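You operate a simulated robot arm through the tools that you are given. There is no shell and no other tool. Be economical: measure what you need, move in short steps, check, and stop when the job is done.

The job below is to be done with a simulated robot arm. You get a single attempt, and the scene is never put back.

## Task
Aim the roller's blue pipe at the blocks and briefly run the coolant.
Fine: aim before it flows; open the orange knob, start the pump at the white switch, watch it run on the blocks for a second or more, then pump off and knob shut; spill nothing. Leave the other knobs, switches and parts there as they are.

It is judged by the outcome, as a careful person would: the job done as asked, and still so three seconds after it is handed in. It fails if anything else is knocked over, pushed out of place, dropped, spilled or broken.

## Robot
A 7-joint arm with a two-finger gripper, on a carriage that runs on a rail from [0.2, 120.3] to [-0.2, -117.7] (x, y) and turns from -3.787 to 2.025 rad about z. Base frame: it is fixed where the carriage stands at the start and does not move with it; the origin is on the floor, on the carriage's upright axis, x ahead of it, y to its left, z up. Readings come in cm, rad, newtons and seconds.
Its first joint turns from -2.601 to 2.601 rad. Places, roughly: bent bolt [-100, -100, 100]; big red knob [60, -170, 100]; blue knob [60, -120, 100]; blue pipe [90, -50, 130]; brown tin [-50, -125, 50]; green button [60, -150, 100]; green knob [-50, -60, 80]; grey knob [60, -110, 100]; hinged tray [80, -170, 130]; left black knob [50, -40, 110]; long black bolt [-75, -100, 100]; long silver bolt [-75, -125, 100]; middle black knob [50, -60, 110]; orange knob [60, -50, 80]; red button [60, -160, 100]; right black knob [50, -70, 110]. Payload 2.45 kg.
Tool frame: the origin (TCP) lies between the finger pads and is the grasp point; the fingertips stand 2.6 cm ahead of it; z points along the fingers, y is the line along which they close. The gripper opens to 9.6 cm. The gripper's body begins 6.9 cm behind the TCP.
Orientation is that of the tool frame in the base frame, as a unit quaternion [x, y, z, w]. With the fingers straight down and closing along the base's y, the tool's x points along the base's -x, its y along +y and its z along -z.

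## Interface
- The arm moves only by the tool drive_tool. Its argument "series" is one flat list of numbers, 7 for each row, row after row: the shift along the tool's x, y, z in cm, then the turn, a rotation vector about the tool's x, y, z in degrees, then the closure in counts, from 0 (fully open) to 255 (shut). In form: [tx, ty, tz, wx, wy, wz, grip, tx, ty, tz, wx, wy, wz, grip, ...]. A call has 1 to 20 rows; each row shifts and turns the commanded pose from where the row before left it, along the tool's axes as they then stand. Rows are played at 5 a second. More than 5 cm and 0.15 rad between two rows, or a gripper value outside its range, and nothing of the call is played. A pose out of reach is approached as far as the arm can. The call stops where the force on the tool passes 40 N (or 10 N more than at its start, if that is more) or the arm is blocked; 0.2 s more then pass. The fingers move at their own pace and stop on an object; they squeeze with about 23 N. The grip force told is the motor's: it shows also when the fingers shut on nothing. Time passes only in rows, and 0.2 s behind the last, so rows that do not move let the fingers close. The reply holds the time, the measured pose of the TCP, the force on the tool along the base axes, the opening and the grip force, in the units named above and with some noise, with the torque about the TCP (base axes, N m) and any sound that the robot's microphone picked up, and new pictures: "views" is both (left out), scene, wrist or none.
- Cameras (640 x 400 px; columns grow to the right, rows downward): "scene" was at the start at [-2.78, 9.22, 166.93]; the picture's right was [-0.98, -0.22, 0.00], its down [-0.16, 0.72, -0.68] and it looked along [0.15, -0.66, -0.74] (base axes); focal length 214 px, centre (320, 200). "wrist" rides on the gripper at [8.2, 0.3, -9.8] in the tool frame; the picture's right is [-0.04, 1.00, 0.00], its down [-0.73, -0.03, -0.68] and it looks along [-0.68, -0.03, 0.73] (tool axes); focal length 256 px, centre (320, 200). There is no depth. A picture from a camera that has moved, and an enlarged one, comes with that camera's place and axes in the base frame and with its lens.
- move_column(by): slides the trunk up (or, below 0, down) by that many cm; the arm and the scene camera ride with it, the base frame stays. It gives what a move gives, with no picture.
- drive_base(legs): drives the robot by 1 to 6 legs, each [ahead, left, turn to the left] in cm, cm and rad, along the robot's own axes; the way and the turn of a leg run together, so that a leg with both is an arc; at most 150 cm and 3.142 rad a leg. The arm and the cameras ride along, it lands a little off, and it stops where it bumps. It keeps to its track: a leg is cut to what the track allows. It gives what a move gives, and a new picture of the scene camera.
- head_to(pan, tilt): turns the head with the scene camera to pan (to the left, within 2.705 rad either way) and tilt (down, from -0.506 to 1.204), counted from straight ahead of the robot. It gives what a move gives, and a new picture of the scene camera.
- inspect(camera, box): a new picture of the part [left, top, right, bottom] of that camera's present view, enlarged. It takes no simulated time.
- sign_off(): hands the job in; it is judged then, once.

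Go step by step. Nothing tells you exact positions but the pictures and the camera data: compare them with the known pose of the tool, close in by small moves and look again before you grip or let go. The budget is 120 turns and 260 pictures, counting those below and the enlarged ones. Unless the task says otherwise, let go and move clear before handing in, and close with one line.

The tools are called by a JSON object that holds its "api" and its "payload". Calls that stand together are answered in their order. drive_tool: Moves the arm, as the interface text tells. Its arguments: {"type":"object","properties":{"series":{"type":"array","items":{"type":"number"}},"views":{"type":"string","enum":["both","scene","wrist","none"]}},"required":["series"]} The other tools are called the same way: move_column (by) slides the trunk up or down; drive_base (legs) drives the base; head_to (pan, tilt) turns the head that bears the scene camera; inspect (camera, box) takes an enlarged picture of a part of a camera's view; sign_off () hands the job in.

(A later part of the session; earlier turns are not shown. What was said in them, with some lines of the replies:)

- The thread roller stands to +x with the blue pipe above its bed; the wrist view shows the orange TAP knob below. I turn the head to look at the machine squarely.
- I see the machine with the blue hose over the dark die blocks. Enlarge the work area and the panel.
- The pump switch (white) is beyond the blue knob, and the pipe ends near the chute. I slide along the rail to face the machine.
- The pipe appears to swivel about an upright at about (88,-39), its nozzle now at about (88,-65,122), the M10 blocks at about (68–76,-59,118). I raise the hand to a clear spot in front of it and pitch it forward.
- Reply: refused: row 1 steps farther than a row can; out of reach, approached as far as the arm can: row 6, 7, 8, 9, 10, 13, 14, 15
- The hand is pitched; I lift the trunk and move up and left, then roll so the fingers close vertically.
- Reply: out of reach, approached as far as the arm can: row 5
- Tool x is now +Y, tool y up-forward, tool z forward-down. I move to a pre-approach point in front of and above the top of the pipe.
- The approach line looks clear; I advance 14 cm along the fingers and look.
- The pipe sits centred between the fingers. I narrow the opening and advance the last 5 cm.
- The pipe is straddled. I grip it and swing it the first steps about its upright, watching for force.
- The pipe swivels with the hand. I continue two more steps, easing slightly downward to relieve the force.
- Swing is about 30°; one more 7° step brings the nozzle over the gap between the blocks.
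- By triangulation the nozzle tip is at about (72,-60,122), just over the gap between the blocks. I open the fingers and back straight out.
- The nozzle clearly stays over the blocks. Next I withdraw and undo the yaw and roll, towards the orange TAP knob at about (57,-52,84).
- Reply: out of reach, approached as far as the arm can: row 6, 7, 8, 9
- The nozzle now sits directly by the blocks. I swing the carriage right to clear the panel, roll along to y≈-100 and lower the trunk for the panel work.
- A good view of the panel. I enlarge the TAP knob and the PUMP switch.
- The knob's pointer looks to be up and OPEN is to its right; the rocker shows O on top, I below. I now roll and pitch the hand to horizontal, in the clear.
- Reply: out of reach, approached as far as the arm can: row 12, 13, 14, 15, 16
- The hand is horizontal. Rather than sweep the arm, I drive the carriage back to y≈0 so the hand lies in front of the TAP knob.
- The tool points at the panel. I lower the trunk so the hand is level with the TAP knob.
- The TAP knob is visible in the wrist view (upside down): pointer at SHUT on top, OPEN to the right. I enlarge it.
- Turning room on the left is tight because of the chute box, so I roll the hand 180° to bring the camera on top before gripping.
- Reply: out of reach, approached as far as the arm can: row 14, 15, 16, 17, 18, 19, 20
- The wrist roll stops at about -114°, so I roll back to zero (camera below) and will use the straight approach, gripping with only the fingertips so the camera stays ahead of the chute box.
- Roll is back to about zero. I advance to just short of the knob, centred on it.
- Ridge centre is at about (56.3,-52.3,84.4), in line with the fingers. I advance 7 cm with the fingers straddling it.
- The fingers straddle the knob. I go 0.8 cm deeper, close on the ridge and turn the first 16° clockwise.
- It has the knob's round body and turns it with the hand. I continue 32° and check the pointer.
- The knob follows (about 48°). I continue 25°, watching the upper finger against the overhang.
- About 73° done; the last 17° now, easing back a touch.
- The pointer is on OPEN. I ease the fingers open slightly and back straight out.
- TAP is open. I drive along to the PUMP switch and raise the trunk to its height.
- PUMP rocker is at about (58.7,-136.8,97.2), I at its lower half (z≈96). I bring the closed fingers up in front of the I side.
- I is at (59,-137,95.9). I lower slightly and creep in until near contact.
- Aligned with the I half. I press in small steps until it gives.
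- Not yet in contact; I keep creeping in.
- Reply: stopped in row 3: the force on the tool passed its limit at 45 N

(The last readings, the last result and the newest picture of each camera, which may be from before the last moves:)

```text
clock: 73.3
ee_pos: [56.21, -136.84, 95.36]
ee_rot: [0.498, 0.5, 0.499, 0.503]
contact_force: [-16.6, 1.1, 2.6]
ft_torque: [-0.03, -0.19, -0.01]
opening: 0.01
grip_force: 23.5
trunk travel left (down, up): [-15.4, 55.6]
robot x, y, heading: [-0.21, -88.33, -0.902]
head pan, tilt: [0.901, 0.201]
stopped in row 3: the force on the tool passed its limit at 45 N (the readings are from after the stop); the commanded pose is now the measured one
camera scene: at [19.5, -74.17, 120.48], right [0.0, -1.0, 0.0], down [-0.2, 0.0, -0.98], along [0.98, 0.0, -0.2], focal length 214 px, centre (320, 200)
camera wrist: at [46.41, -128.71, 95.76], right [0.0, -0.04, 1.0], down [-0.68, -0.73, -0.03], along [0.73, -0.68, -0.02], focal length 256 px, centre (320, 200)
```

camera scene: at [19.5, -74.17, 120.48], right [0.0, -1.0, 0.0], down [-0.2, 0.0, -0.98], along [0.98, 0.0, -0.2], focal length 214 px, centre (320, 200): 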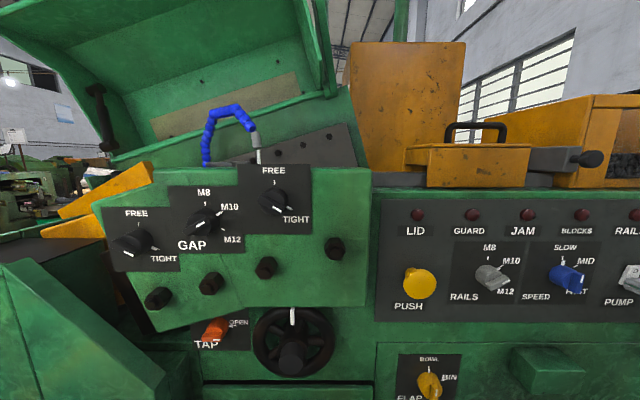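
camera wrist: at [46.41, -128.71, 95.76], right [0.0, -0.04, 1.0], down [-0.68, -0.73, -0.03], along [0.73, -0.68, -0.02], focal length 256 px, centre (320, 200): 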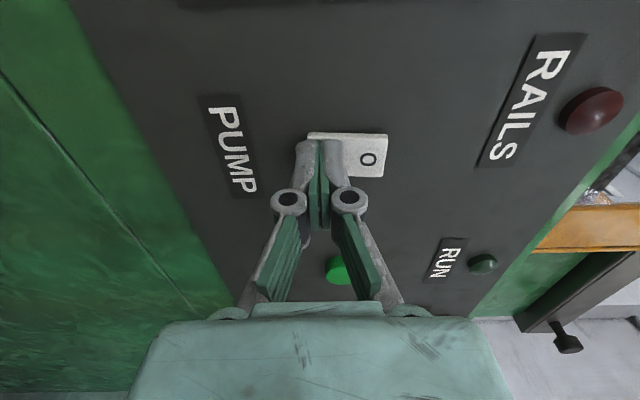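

The rocker appears to have gone over and a white stream shows under the nozzle. I back off a little while looking.

{"api": "inspect", "payload": {"camera": "scene", "box": [190, 90, 318, 170]}}

{"api": "drive_tool", "payload": {"series": [0, 0, -1, 0, 0, 0, 255, 0, 0, -2, 0, 0, 0, 255, 0, 2.6, -1, 0, 0, 0, 255], "views": "both"}}

{"api": "inspect", "payload": {"camera": "scene", "box": [190, 90, 318, 170]}}

{"api": "inspect", "payload": {"camera": "wrist", "box": [240, 70, 400, 170]}}

```text
5.00 times, centred on (254, 130) of scene
camera zoom: at [19.5, -74.17, 120.48], right [0.0, -1.0, 0.0], down [-0.2, 0.0, -0.98], along [0.98, 0.0, -0.2], focal length 1072 px, centre (650, 550)
```

zoom: 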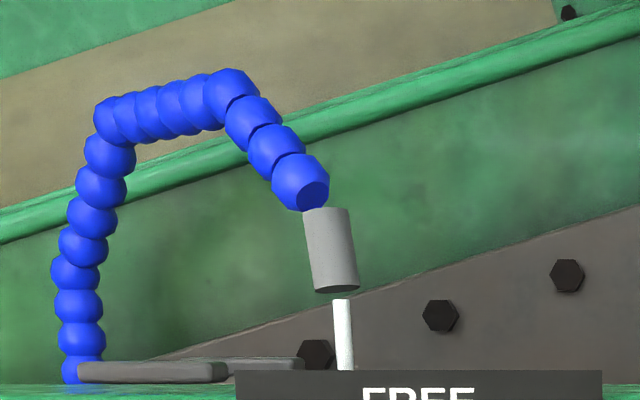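

```text
clock: 74.1
ee_pos: [52.54, -136.78, 97.9]
ee_rot: [0.499, 0.501, 0.498, 0.501]
contact_force: [-0.2, 0.5, -0.4]
ft_torque: [0.0, -0.01, 0.02]
opening: 0.01
grip_force: 23.4
trunk travel left (down, up): [-15.4, 55.6]
robot x, y, heading: [-0.19, -87.87, -0.897]
head pan, tilt: [0.901, 0.201]
camera scene: at [19.66, -74.18, 120.43], right [0.0, -1.0, 0.0], down [-0.2, 0.0, -0.98], along [0.98, 0.0, -0.2], focal length 214 px, centre (320, 200)
camera wrist: at [42.73, -128.72, 98.27], right [0.0, -0.04, 1.0], down [-0.68, -0.73, -0.03], along [0.73, -0.68, -0.02], focal length 256 px, centre (320, 200)
```

scene: 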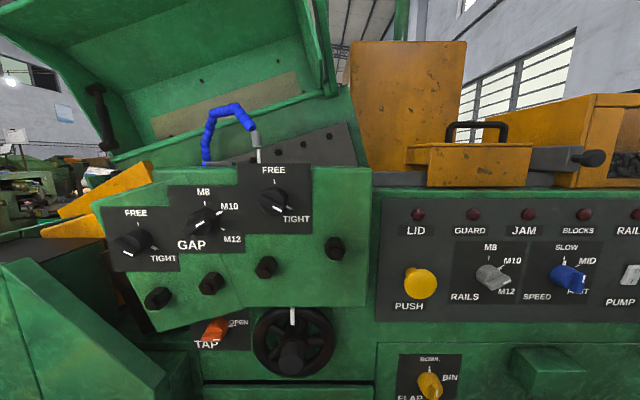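
wrist: 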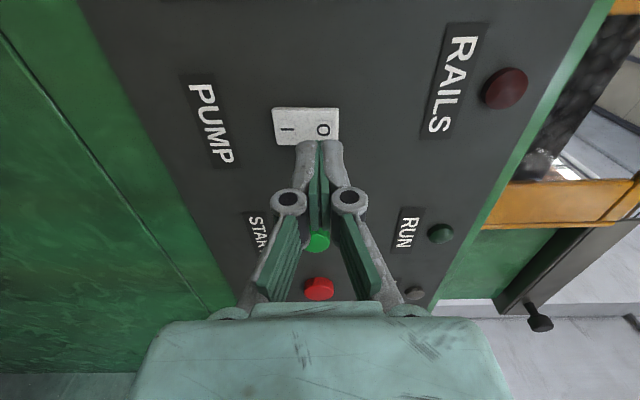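

```text
5.00 times, centred on (254, 130) of scene
camera zoom: at [19.66, -74.18, 120.43], right [0.0, -1.0, 0.0], down [-0.2, 0.0, -0.98], along [0.98, 0.0, -0.2], focal length 1072 px, centre (650, 550)
```

zoom: 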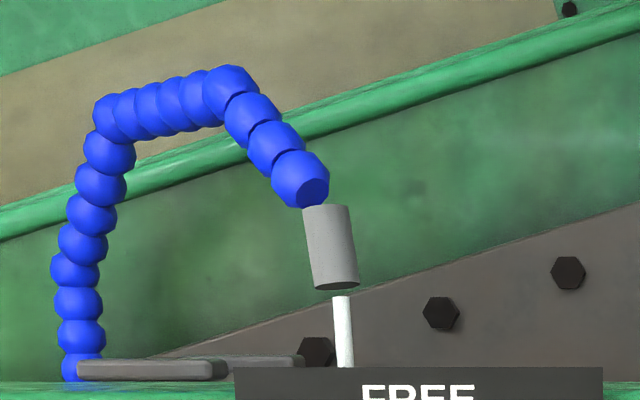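

```text
4.00 times, centred on (320, 120) of wrist
camera zoom: at [42.73, -128.72, 98.27], right [0.0, -0.04, 1.0], down [-0.68, -0.73, -0.03], along [0.73, -0.68, -0.02], focal length 1024 px, centre (320, 520)
```

zoom: 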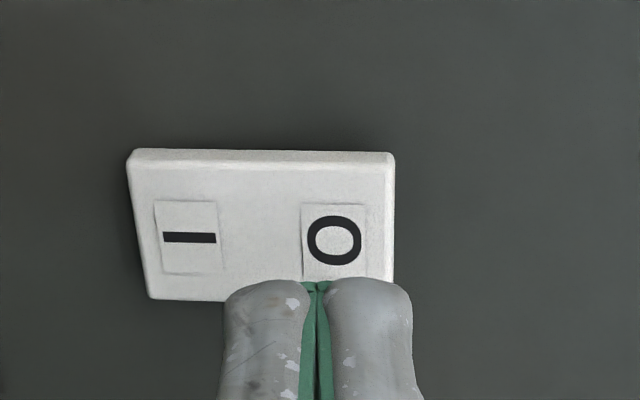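

Coolant runs straight down from the nozzle into the blocks, and has run over a second. Now I press the O half to stop the pump.

{"api": "drive_tool", "payload": {"series": [0, 0.9, 0, 0, 0, 0, 255, 0, 0, 1.5, 0, 0, 0, 255, 0, 0, 1.2, 0, 0, 0, 255, 0, 0, 0.5, 0, 0, 0, 255, 0, 0, 0.4, 0, 0, 0, 255, 0, 0, 0.4, 0, 0, 0, 255, 0, 0, 0.4, 0, 0, 0, 255], "views": "both"}}

{"api": "inspect", "payload": {"camera": "scene", "box": [190, 90, 318, 170]}}

```text
clock: 75.8
ee_pos: [56.3, -137.0, 99.0]
ee_rot: [0.5, 0.5, 0.498, 0.503]
contact_force: [-18.6, 1.0, 4.2]
ft_torque: [0.03, 0.06, 0.1]
opening: 0.0
grip_force: 23.3
trunk travel left (down, up): [-15.4, 55.6]
robot x, y, heading: [0.13, -87.97, -0.906]
head pan, tilt: [0.901, 0.201]
stopped in row 7: the force on the tool passed its limit at 42 N (the readings are from after the stop); the commanded pose is now the measured one
camera scene: at [19.52, -74.21, 120.48], right [0.0, -1.0, 0.0], down [-0.2, 0.0, -0.98], along [0.98, 0.0, -0.2], focal length 214 px, centre (320, 200)
camera wrist: at [46.48, -128.73, 99.14], right [0.0, -0.03, 1.0], down [-0.68, -0.73, -0.03], along [0.73, -0.68, -0.02], focal length 256 px, centre (320, 200)
```

scene: 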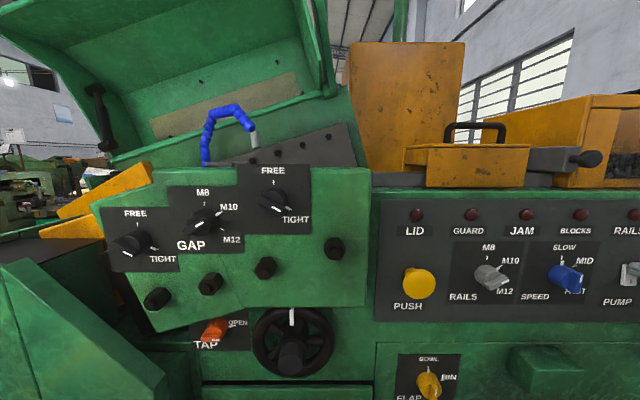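
wrist: 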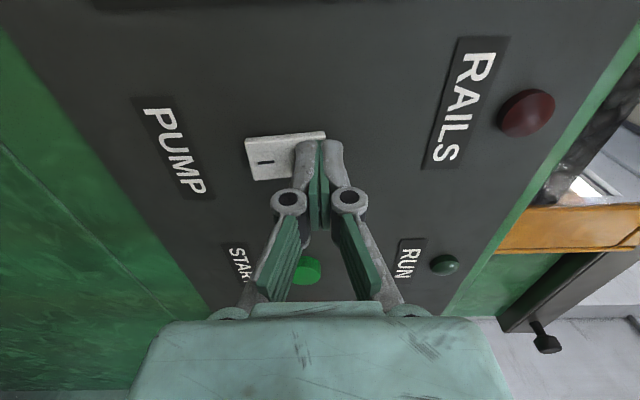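

```text
5.00 times, centred on (254, 130) of scene
camera zoom: at [19.52, -74.21, 120.48], right [0.0, -1.0, 0.0], down [-0.2, 0.0, -0.98], along [0.98, 0.0, -0.2], focal length 1072 px, centre (650, 550)
```

zoom: 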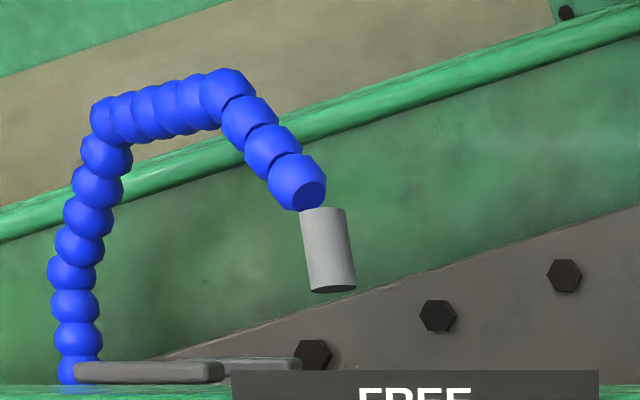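

The flow stopped; pump is off after over two seconds' run. I back away and verify the rocker, then return to the tap.

{"api": "drive_tool", "payload": {"series": [0, 0, -2, 0, 0, 0, 255, 0, -0.9, -4, 0, 0, 0, 255, 0, -0.9, -4, 0, 0, 0, 200, 0, -0.9, -4, 0, 0, 0, 134, 0, -0.9, -4, 0, 0, 0, 134, 0, -0.9, -4, 0, 0, 0, 134], "views": "wrist"}}

{"api": "inspect", "payload": {"camera": "wrist", "box": [240, 0, 400, 100]}}

{"api": "move_column", "payload": {"by": -10}}

{"api": "drive_base", "payload": {"legs": [[-67.3, 53.7, 0]]}}

{"api": "head_to", "payload": {"pan": 0.0, "tilt": 0.3}}

```text
clock: 77.2
ee_pos: [34.6, -136.74, 94.25]
ee_rot: [0.499, 0.501, 0.499, 0.501]
contact_force: [0.6, 0.0, 0.2]
ft_torque: [-0.01, 0.01, 0.0]
opening: 4.57
grip_force: 0.0
trunk travel left (down, up): [-15.4, 55.6]
robot x, y, heading: [-0.26, -88.5, -0.903]
head pan, tilt: [0.901, 0.201]
camera wrist: at [24.76, -128.62, 94.51], right [0.0, -0.03, 1.0], down [-0.68, -0.73, -0.02], along [0.73, -0.68, -0.03], focal length 256 px, centre (320, 200)
```

wrist: 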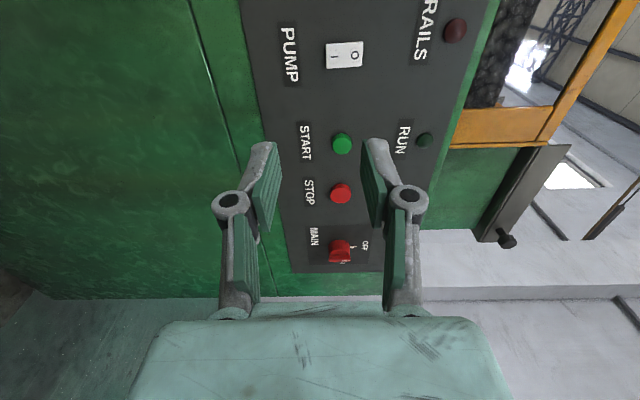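

```text
4.00 times, centred on (320, 50) of wrist
camera zoom: at [24.76, -128.62, 94.51], right [0.0, -0.03, 1.0], down [-0.68, -0.73, -0.02], along [0.73, -0.68, -0.03], focal length 1024 px, centre (320, 800)
```

zoom: 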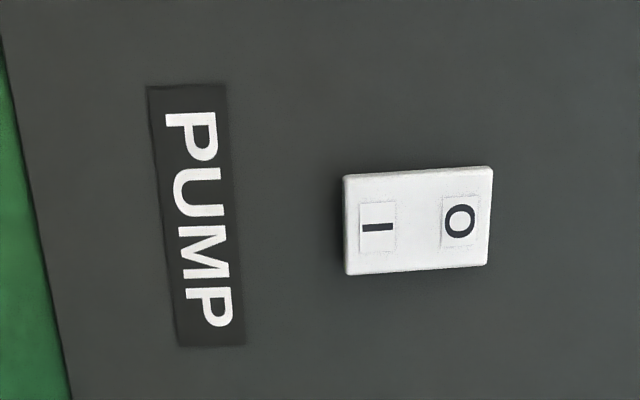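

```text
clock: 78.5
ee_pos: [34.61, -136.86, 84.2]
ee_rot: [0.5, 0.501, 0.497, 0.502]
contact_force: [0.0, 0.1, 0.7]
ft_torque: [0.01, -0.02, 0.0]
opening: 4.57
grip_force: 0.1
trunk travel left (down, up): [-5.4, 65.6]
robot x, y, heading: [-0.22, -88.22, -0.902]
head pan, tilt: [0.901, 0.201]
```

```text
clock: 83.0
ee_pos: [34.31, -52.72, 84.22]
ee_rot: [0.503, 0.499, 0.494, 0.504]
contact_force: [-0.2, -0.3, 0.0]
ft_torque: [-0.02, 0.0, -0.01]
opening: 4.57
grip_force: 0.1
trunk travel left (down, up): [-5.4, 65.6]
robot x, y, heading: [-0.18, -3.45, -0.916]
head pan, tilt: [0.901, 0.201]
camera scene: at [20.0, 10.03, 110.44], right [-0.01, -1.0, 0.0], down [-0.2, 0.0, -0.98], along [0.98, -0.01, -0.2], focal length 214 px, centre (320, 200)
```

scene: 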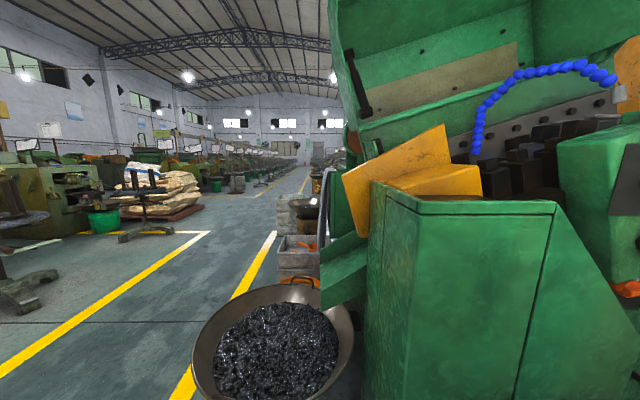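

```text
clock: 84.2
ee_pos: [34.26, -52.67, 84.08]
ee_rot: [0.503, 0.498, 0.495, 0.504]
contact_force: [0.3, 0.1, 0.7]
ft_torque: [0.02, 0.01, -0.01]
opening: 4.56
grip_force: 0.0
trunk travel left (down, up): [-5.4, 65.6]
robot x, y, heading: [0.03, -3.78, -0.913]
head pan, tilt: [0.0, 0.3]
camera scene: at [16.39, 2.76, 109.51], right [-0.79, -0.61, 0.0], down [-0.18, 0.23, -0.96], along [0.58, -0.76, -0.3], focal length 214 px, centre (320, 200)
```

scene: 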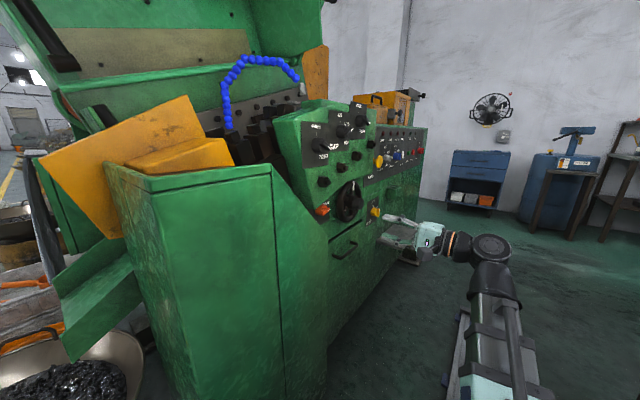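

Pump shows O again. I line up with the TAP knob and approach to 5 cm short.

{"api": "drive_tool", "payload": {"series": [0.35, 0.4, 1, 0, 0.8, 0, 128, 0, 0, 4.5, 0, 0, 0, 128, 0, 0, 4.5, 0, 0, 0, 128, 0, 0, 4, 0, 0, 0, 128]}}

{"api": "inspect", "payload": {"camera": "wrist", "box": [220, 50, 420, 210]}}

{"api": "inspect", "payload": {"camera": "scene", "box": [290, 170, 402, 240]}}

```text
clock: 85.2
ee_pos: [48.14, -52.33, 84.53]
ee_rot: [0.499, 0.502, 0.498, 0.501]
contact_force: [0.1, 0.0, 0.5]
ft_torque: [0.01, 0.02, -0.05]
opening: 4.78
grip_force: 0.0
trunk travel left (down, up): [-5.4, 65.6]
robot x, y, heading: [-0.05, -3.57, -0.918]
head pan, tilt: [0.0, 0.3]
camera scene: at [16.37, 2.76, 109.51], right [-0.79, -0.61, 0.0], down [-0.18, 0.23, -0.96], along [0.58, -0.76, -0.3], focal length 214 px, centre (320, 200)
camera wrist: at [38.37, -44.18, 84.93], right [0.0, -0.03, 1.0], down [-0.68, -0.73, -0.02], along [0.73, -0.68, -0.02], focal length 256 px, centre (320, 200)
```

scene: 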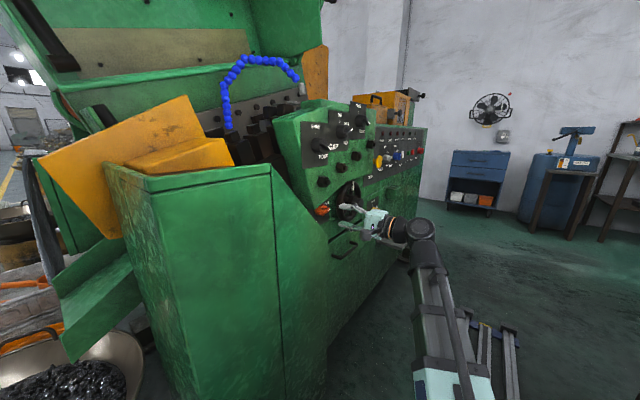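
wrist: 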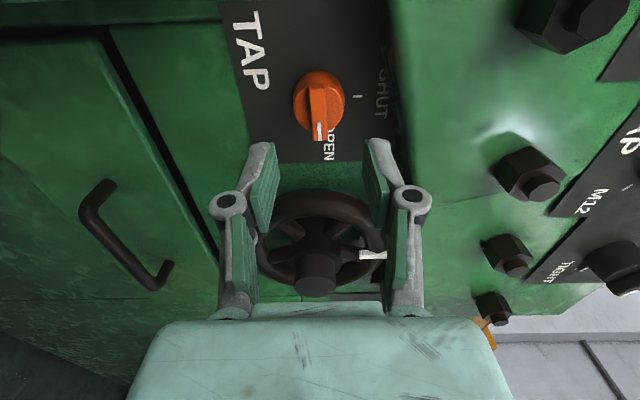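

```text
2.50 times, centred on (320, 130) of wrist
camera zoom: at [38.37, -44.18, 84.93], right [0.0, -0.03, 1.0], down [-0.68, -0.73, -0.02], along [0.73, -0.68, -0.02], focal length 640 px, centre (320, 375)
```

zoom: 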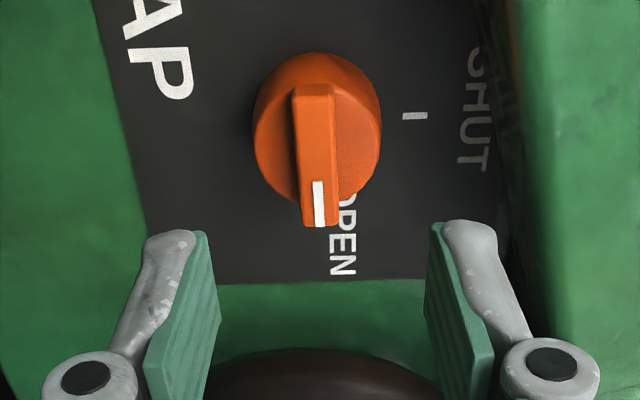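

```text
5.71 times, centred on (346, 205) of scene
camera zoom: at [16.37, 2.76, 109.51], right [-0.79, -0.61, 0.0], down [-0.18, 0.23, -0.96], along [0.58, -0.76, -0.3], focal length 1226 px, centre (171, 171)
```

zoom: 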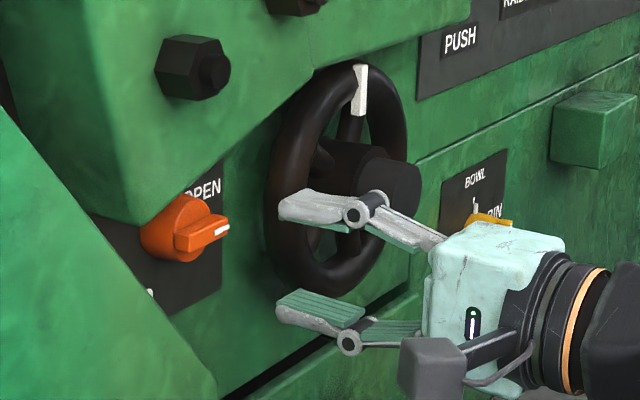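

Centred. I advance to the earlier grip depth and close on the knob.

{"api": "drive_tool", "payload": {"series": [0, 0, 2.6, 0, 0, 0, 128, 0, 0, 2.6, 0, 0, 0, 128, 0, 0, 2.6, 0, 0, 0, 128, 0, 0, 0, 0, 0, 0, 255, 0, 0, 0, 0, 0, 0, 255, 0, 0, 0, 0, 0, 0, 255], "views": "wrist"}}

```text
clock: 86.6
ee_pos: [56.07, -52.08, 84.64]
ee_rot: [0.5, 0.502, 0.498, 0.501]
contact_force: [-8.3, 2.4, -3.6]
ft_torque: [-0.01, 0.11, 0.62]
opening: 3.98
grip_force: 45.5
trunk travel left (down, up): [-5.4, 65.6]
robot x, y, heading: [-0.19, -3.86, -0.918]
head pan, tilt: [0.0, 0.3]
camera wrist: at [46.2, -44.08, 84.83], right [0.0, -0.03, 1.0], down [-0.68, -0.73, -0.02], along [0.73, -0.68, -0.02], focal length 256 px, centre (320, 200)
```

wrist: 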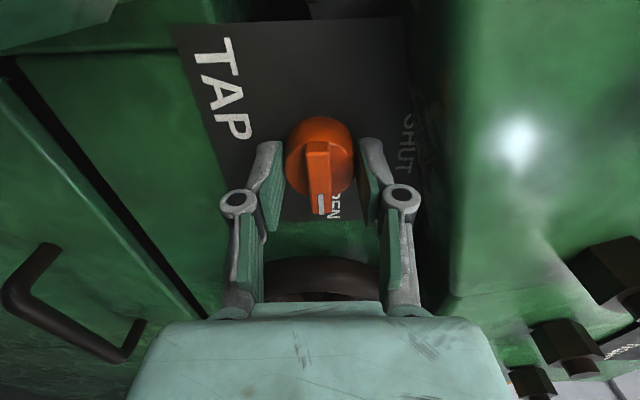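

Gripped. I turn it back counter-clockwise 90° to SHUT.

{"api": "drive_tool", "payload": {"series": [0, 0, -0.1, 0, 0, -8.2, 255, 0, 0, 0, 0, 0, -8.2, 255, 0, 0, 0, 0, 0, -8.2, 255, 0, 0, 0, 0, 0, -8.2, 255, 0, 0, 0, 0, 0, -8.2, 255, 0, 0, 0, 0, 0, -8.2, 255, 0, 0, 0, 0, 0, -8.2, 255, 0, 0, 0, 0, 0, -8.2, 255, 0, 0, 0, 0, 0, -8.2, 255, 0, 0, 0, 0, 0, -8.2, 255, 0, 0, 0, 0, 0, -8, 255, 0, 0, 0, 0, 0, 0, 255]}}

{"api": "inspect", "payload": {"camera": "wrist", "box": [220, 50, 420, 250]}}

```text
clock: 89.2
ee_pos: [56.05, -52.38, 84.35]
ee_rot: [-0.003, 0.709, -0.002, 0.705]
contact_force: [2.0, 8.2, -21.6]
ft_torque: [0.2, 1.03, 0.14]
opening: 3.95
grip_force: 44.9
trunk travel left (down, up): [-5.4, 65.6]
robot x, y, heading: [-0.1, -3.4, -0.915]
head pan, tilt: [0.0, 0.3]
camera scene: at [16.52, 2.71, 109.48], right [-0.79, -0.61, 0.0], down [-0.18, 0.23, -0.95], along [0.58, -0.76, -0.3], focal length 214 px, centre (320, 200)
camera wrist: at [46.15, -52.14, 76.33], right [0.0, 1.0, 0.03], down [-0.67, -0.03, 0.74], along [0.74, -0.02, 0.67], focal length 256 px, centre (320, 200)
```

scene: 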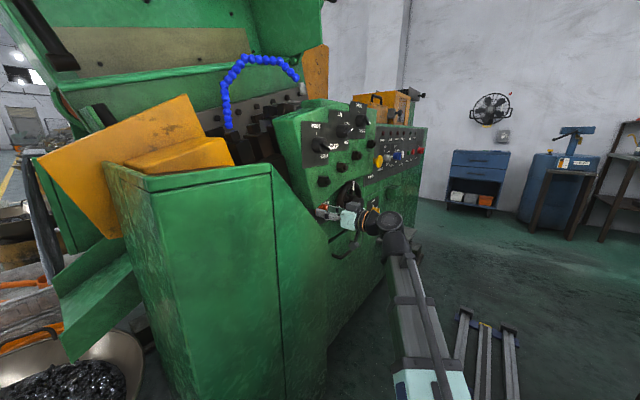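
wrist: 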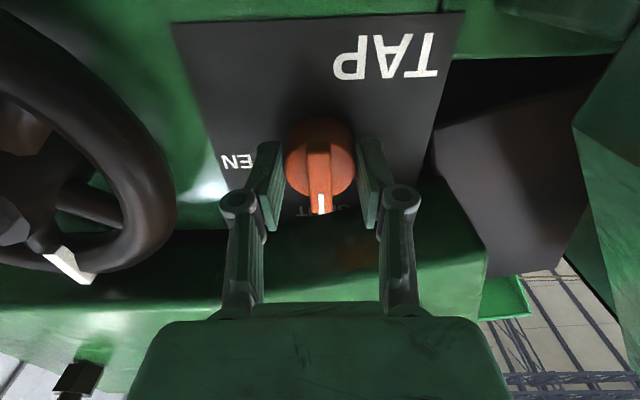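

```text
2.00 times, centred on (320, 150) of wrist
camera zoom: at [46.15, -52.14, 76.33], right [0.0, 1.0, 0.03], down [-0.67, -0.03, 0.74], along [0.74, -0.02, 0.67], focal length 512 px, centre (320, 300)
```

zoom: 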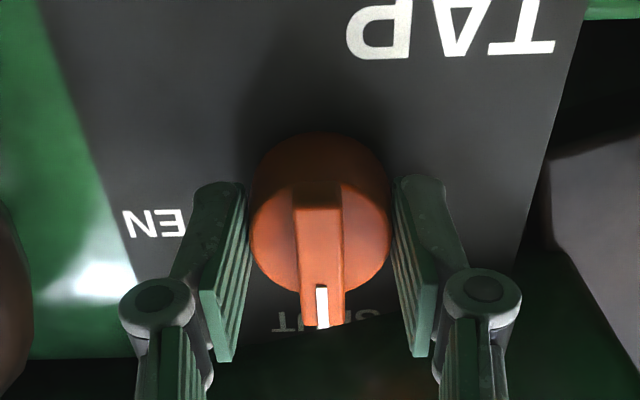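

The pointer is back on SHUT. I open and withdraw.

{"api": "drive_tool", "payload": {"series": [0, 0, 0, 0, 0, 0, 120, 0, 0, 0, 0, 0, 0, 120, 0, 0, -1, 0, 0, 0, 120, 0, 0, -2, 0, 0, 0, 120, 0, 0, -4, 0, 0, 0, 120, 0, 0, -4, 0, 0, 0, 120, 0, 0, -4, 0, 0, 0, 120, 0, 0, -4, 0, 0, 0, 120, 0, 0, -3, 0, 0, 0, 120]}}

{"api": "inspect", "payload": {"camera": "wrist", "box": [260, 0, 420, 100]}}

```text
clock: 91.2
ee_pos: [33.91, -52.47, 84.64]
ee_rot: [-0.001, 0.708, -0.002, 0.707]
contact_force: [-0.3, 0.2, 0.6]
ft_torque: [0.02, 0.02, -0.03]
opening: 5.09
grip_force: 0.0
trunk travel left (down, up): [-5.4, 65.6]
robot x, y, heading: [-0.04, -3.77, -0.912]
head pan, tilt: [0.0, 0.3]
camera scene: at [16.4, 2.76, 109.51], right [-0.79, -0.61, 0.0], down [-0.18, 0.23, -0.96], along [0.58, -0.76, -0.3], focal length 214 px, centre (320, 200)
camera wrist: at [24.1, -52.11, 76.63], right [0.0, 1.0, 0.04], down [-0.68, -0.03, 0.73], along [0.74, -0.02, 0.68], focal length 256 px, centre (320, 200)
```

scene: 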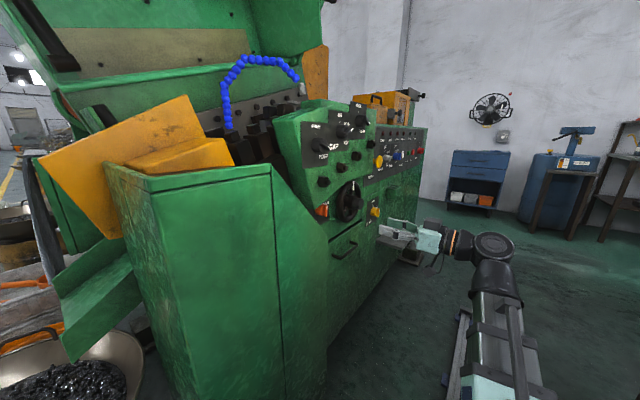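
wrist: 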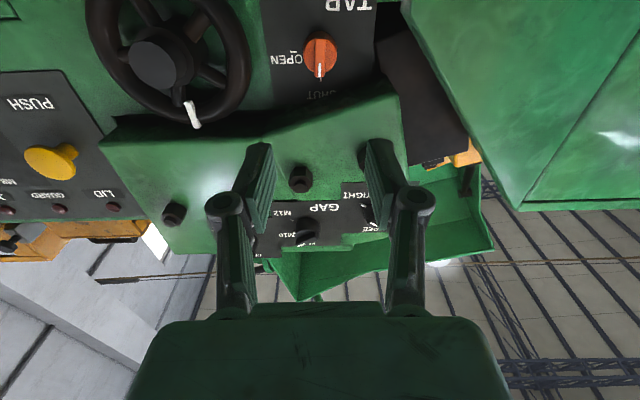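

```text
4.00 times, centred on (340, 50) of wrist
camera zoom: at [24.1, -52.11, 76.63], right [0.0, 1.0, 0.04], down [-0.68, -0.03, 0.73], along [0.74, -0.02, 0.68], focal length 1024 px, centre (240, 800)
```

zoom: 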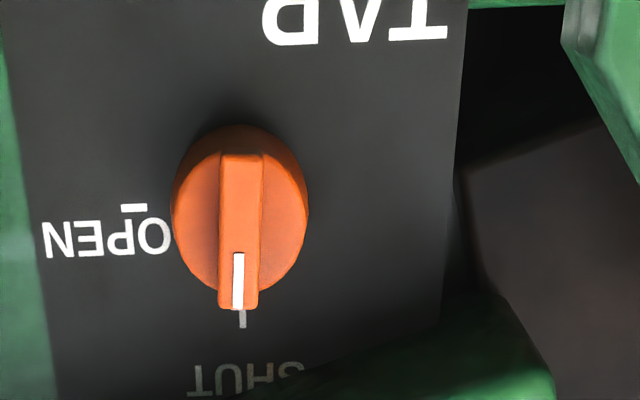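

The tap knob is on SHUT, the pump rocker is on O, the pipe is still over the blocks, and the hand is clear. I hand it in.

{"api": "sign_off", "payload": {}}

```text
The job is handed in.
```

The coolant ran from the blue pipe over the blocks for about two seconds. The pipe was aimed first, and afterwards the pump was switched off and the orange knob shut. I saw the stream fall straight from the nozzle, but the panel hid where it landed. From the camera measurements it came down in the gap between the two M10 blocks.
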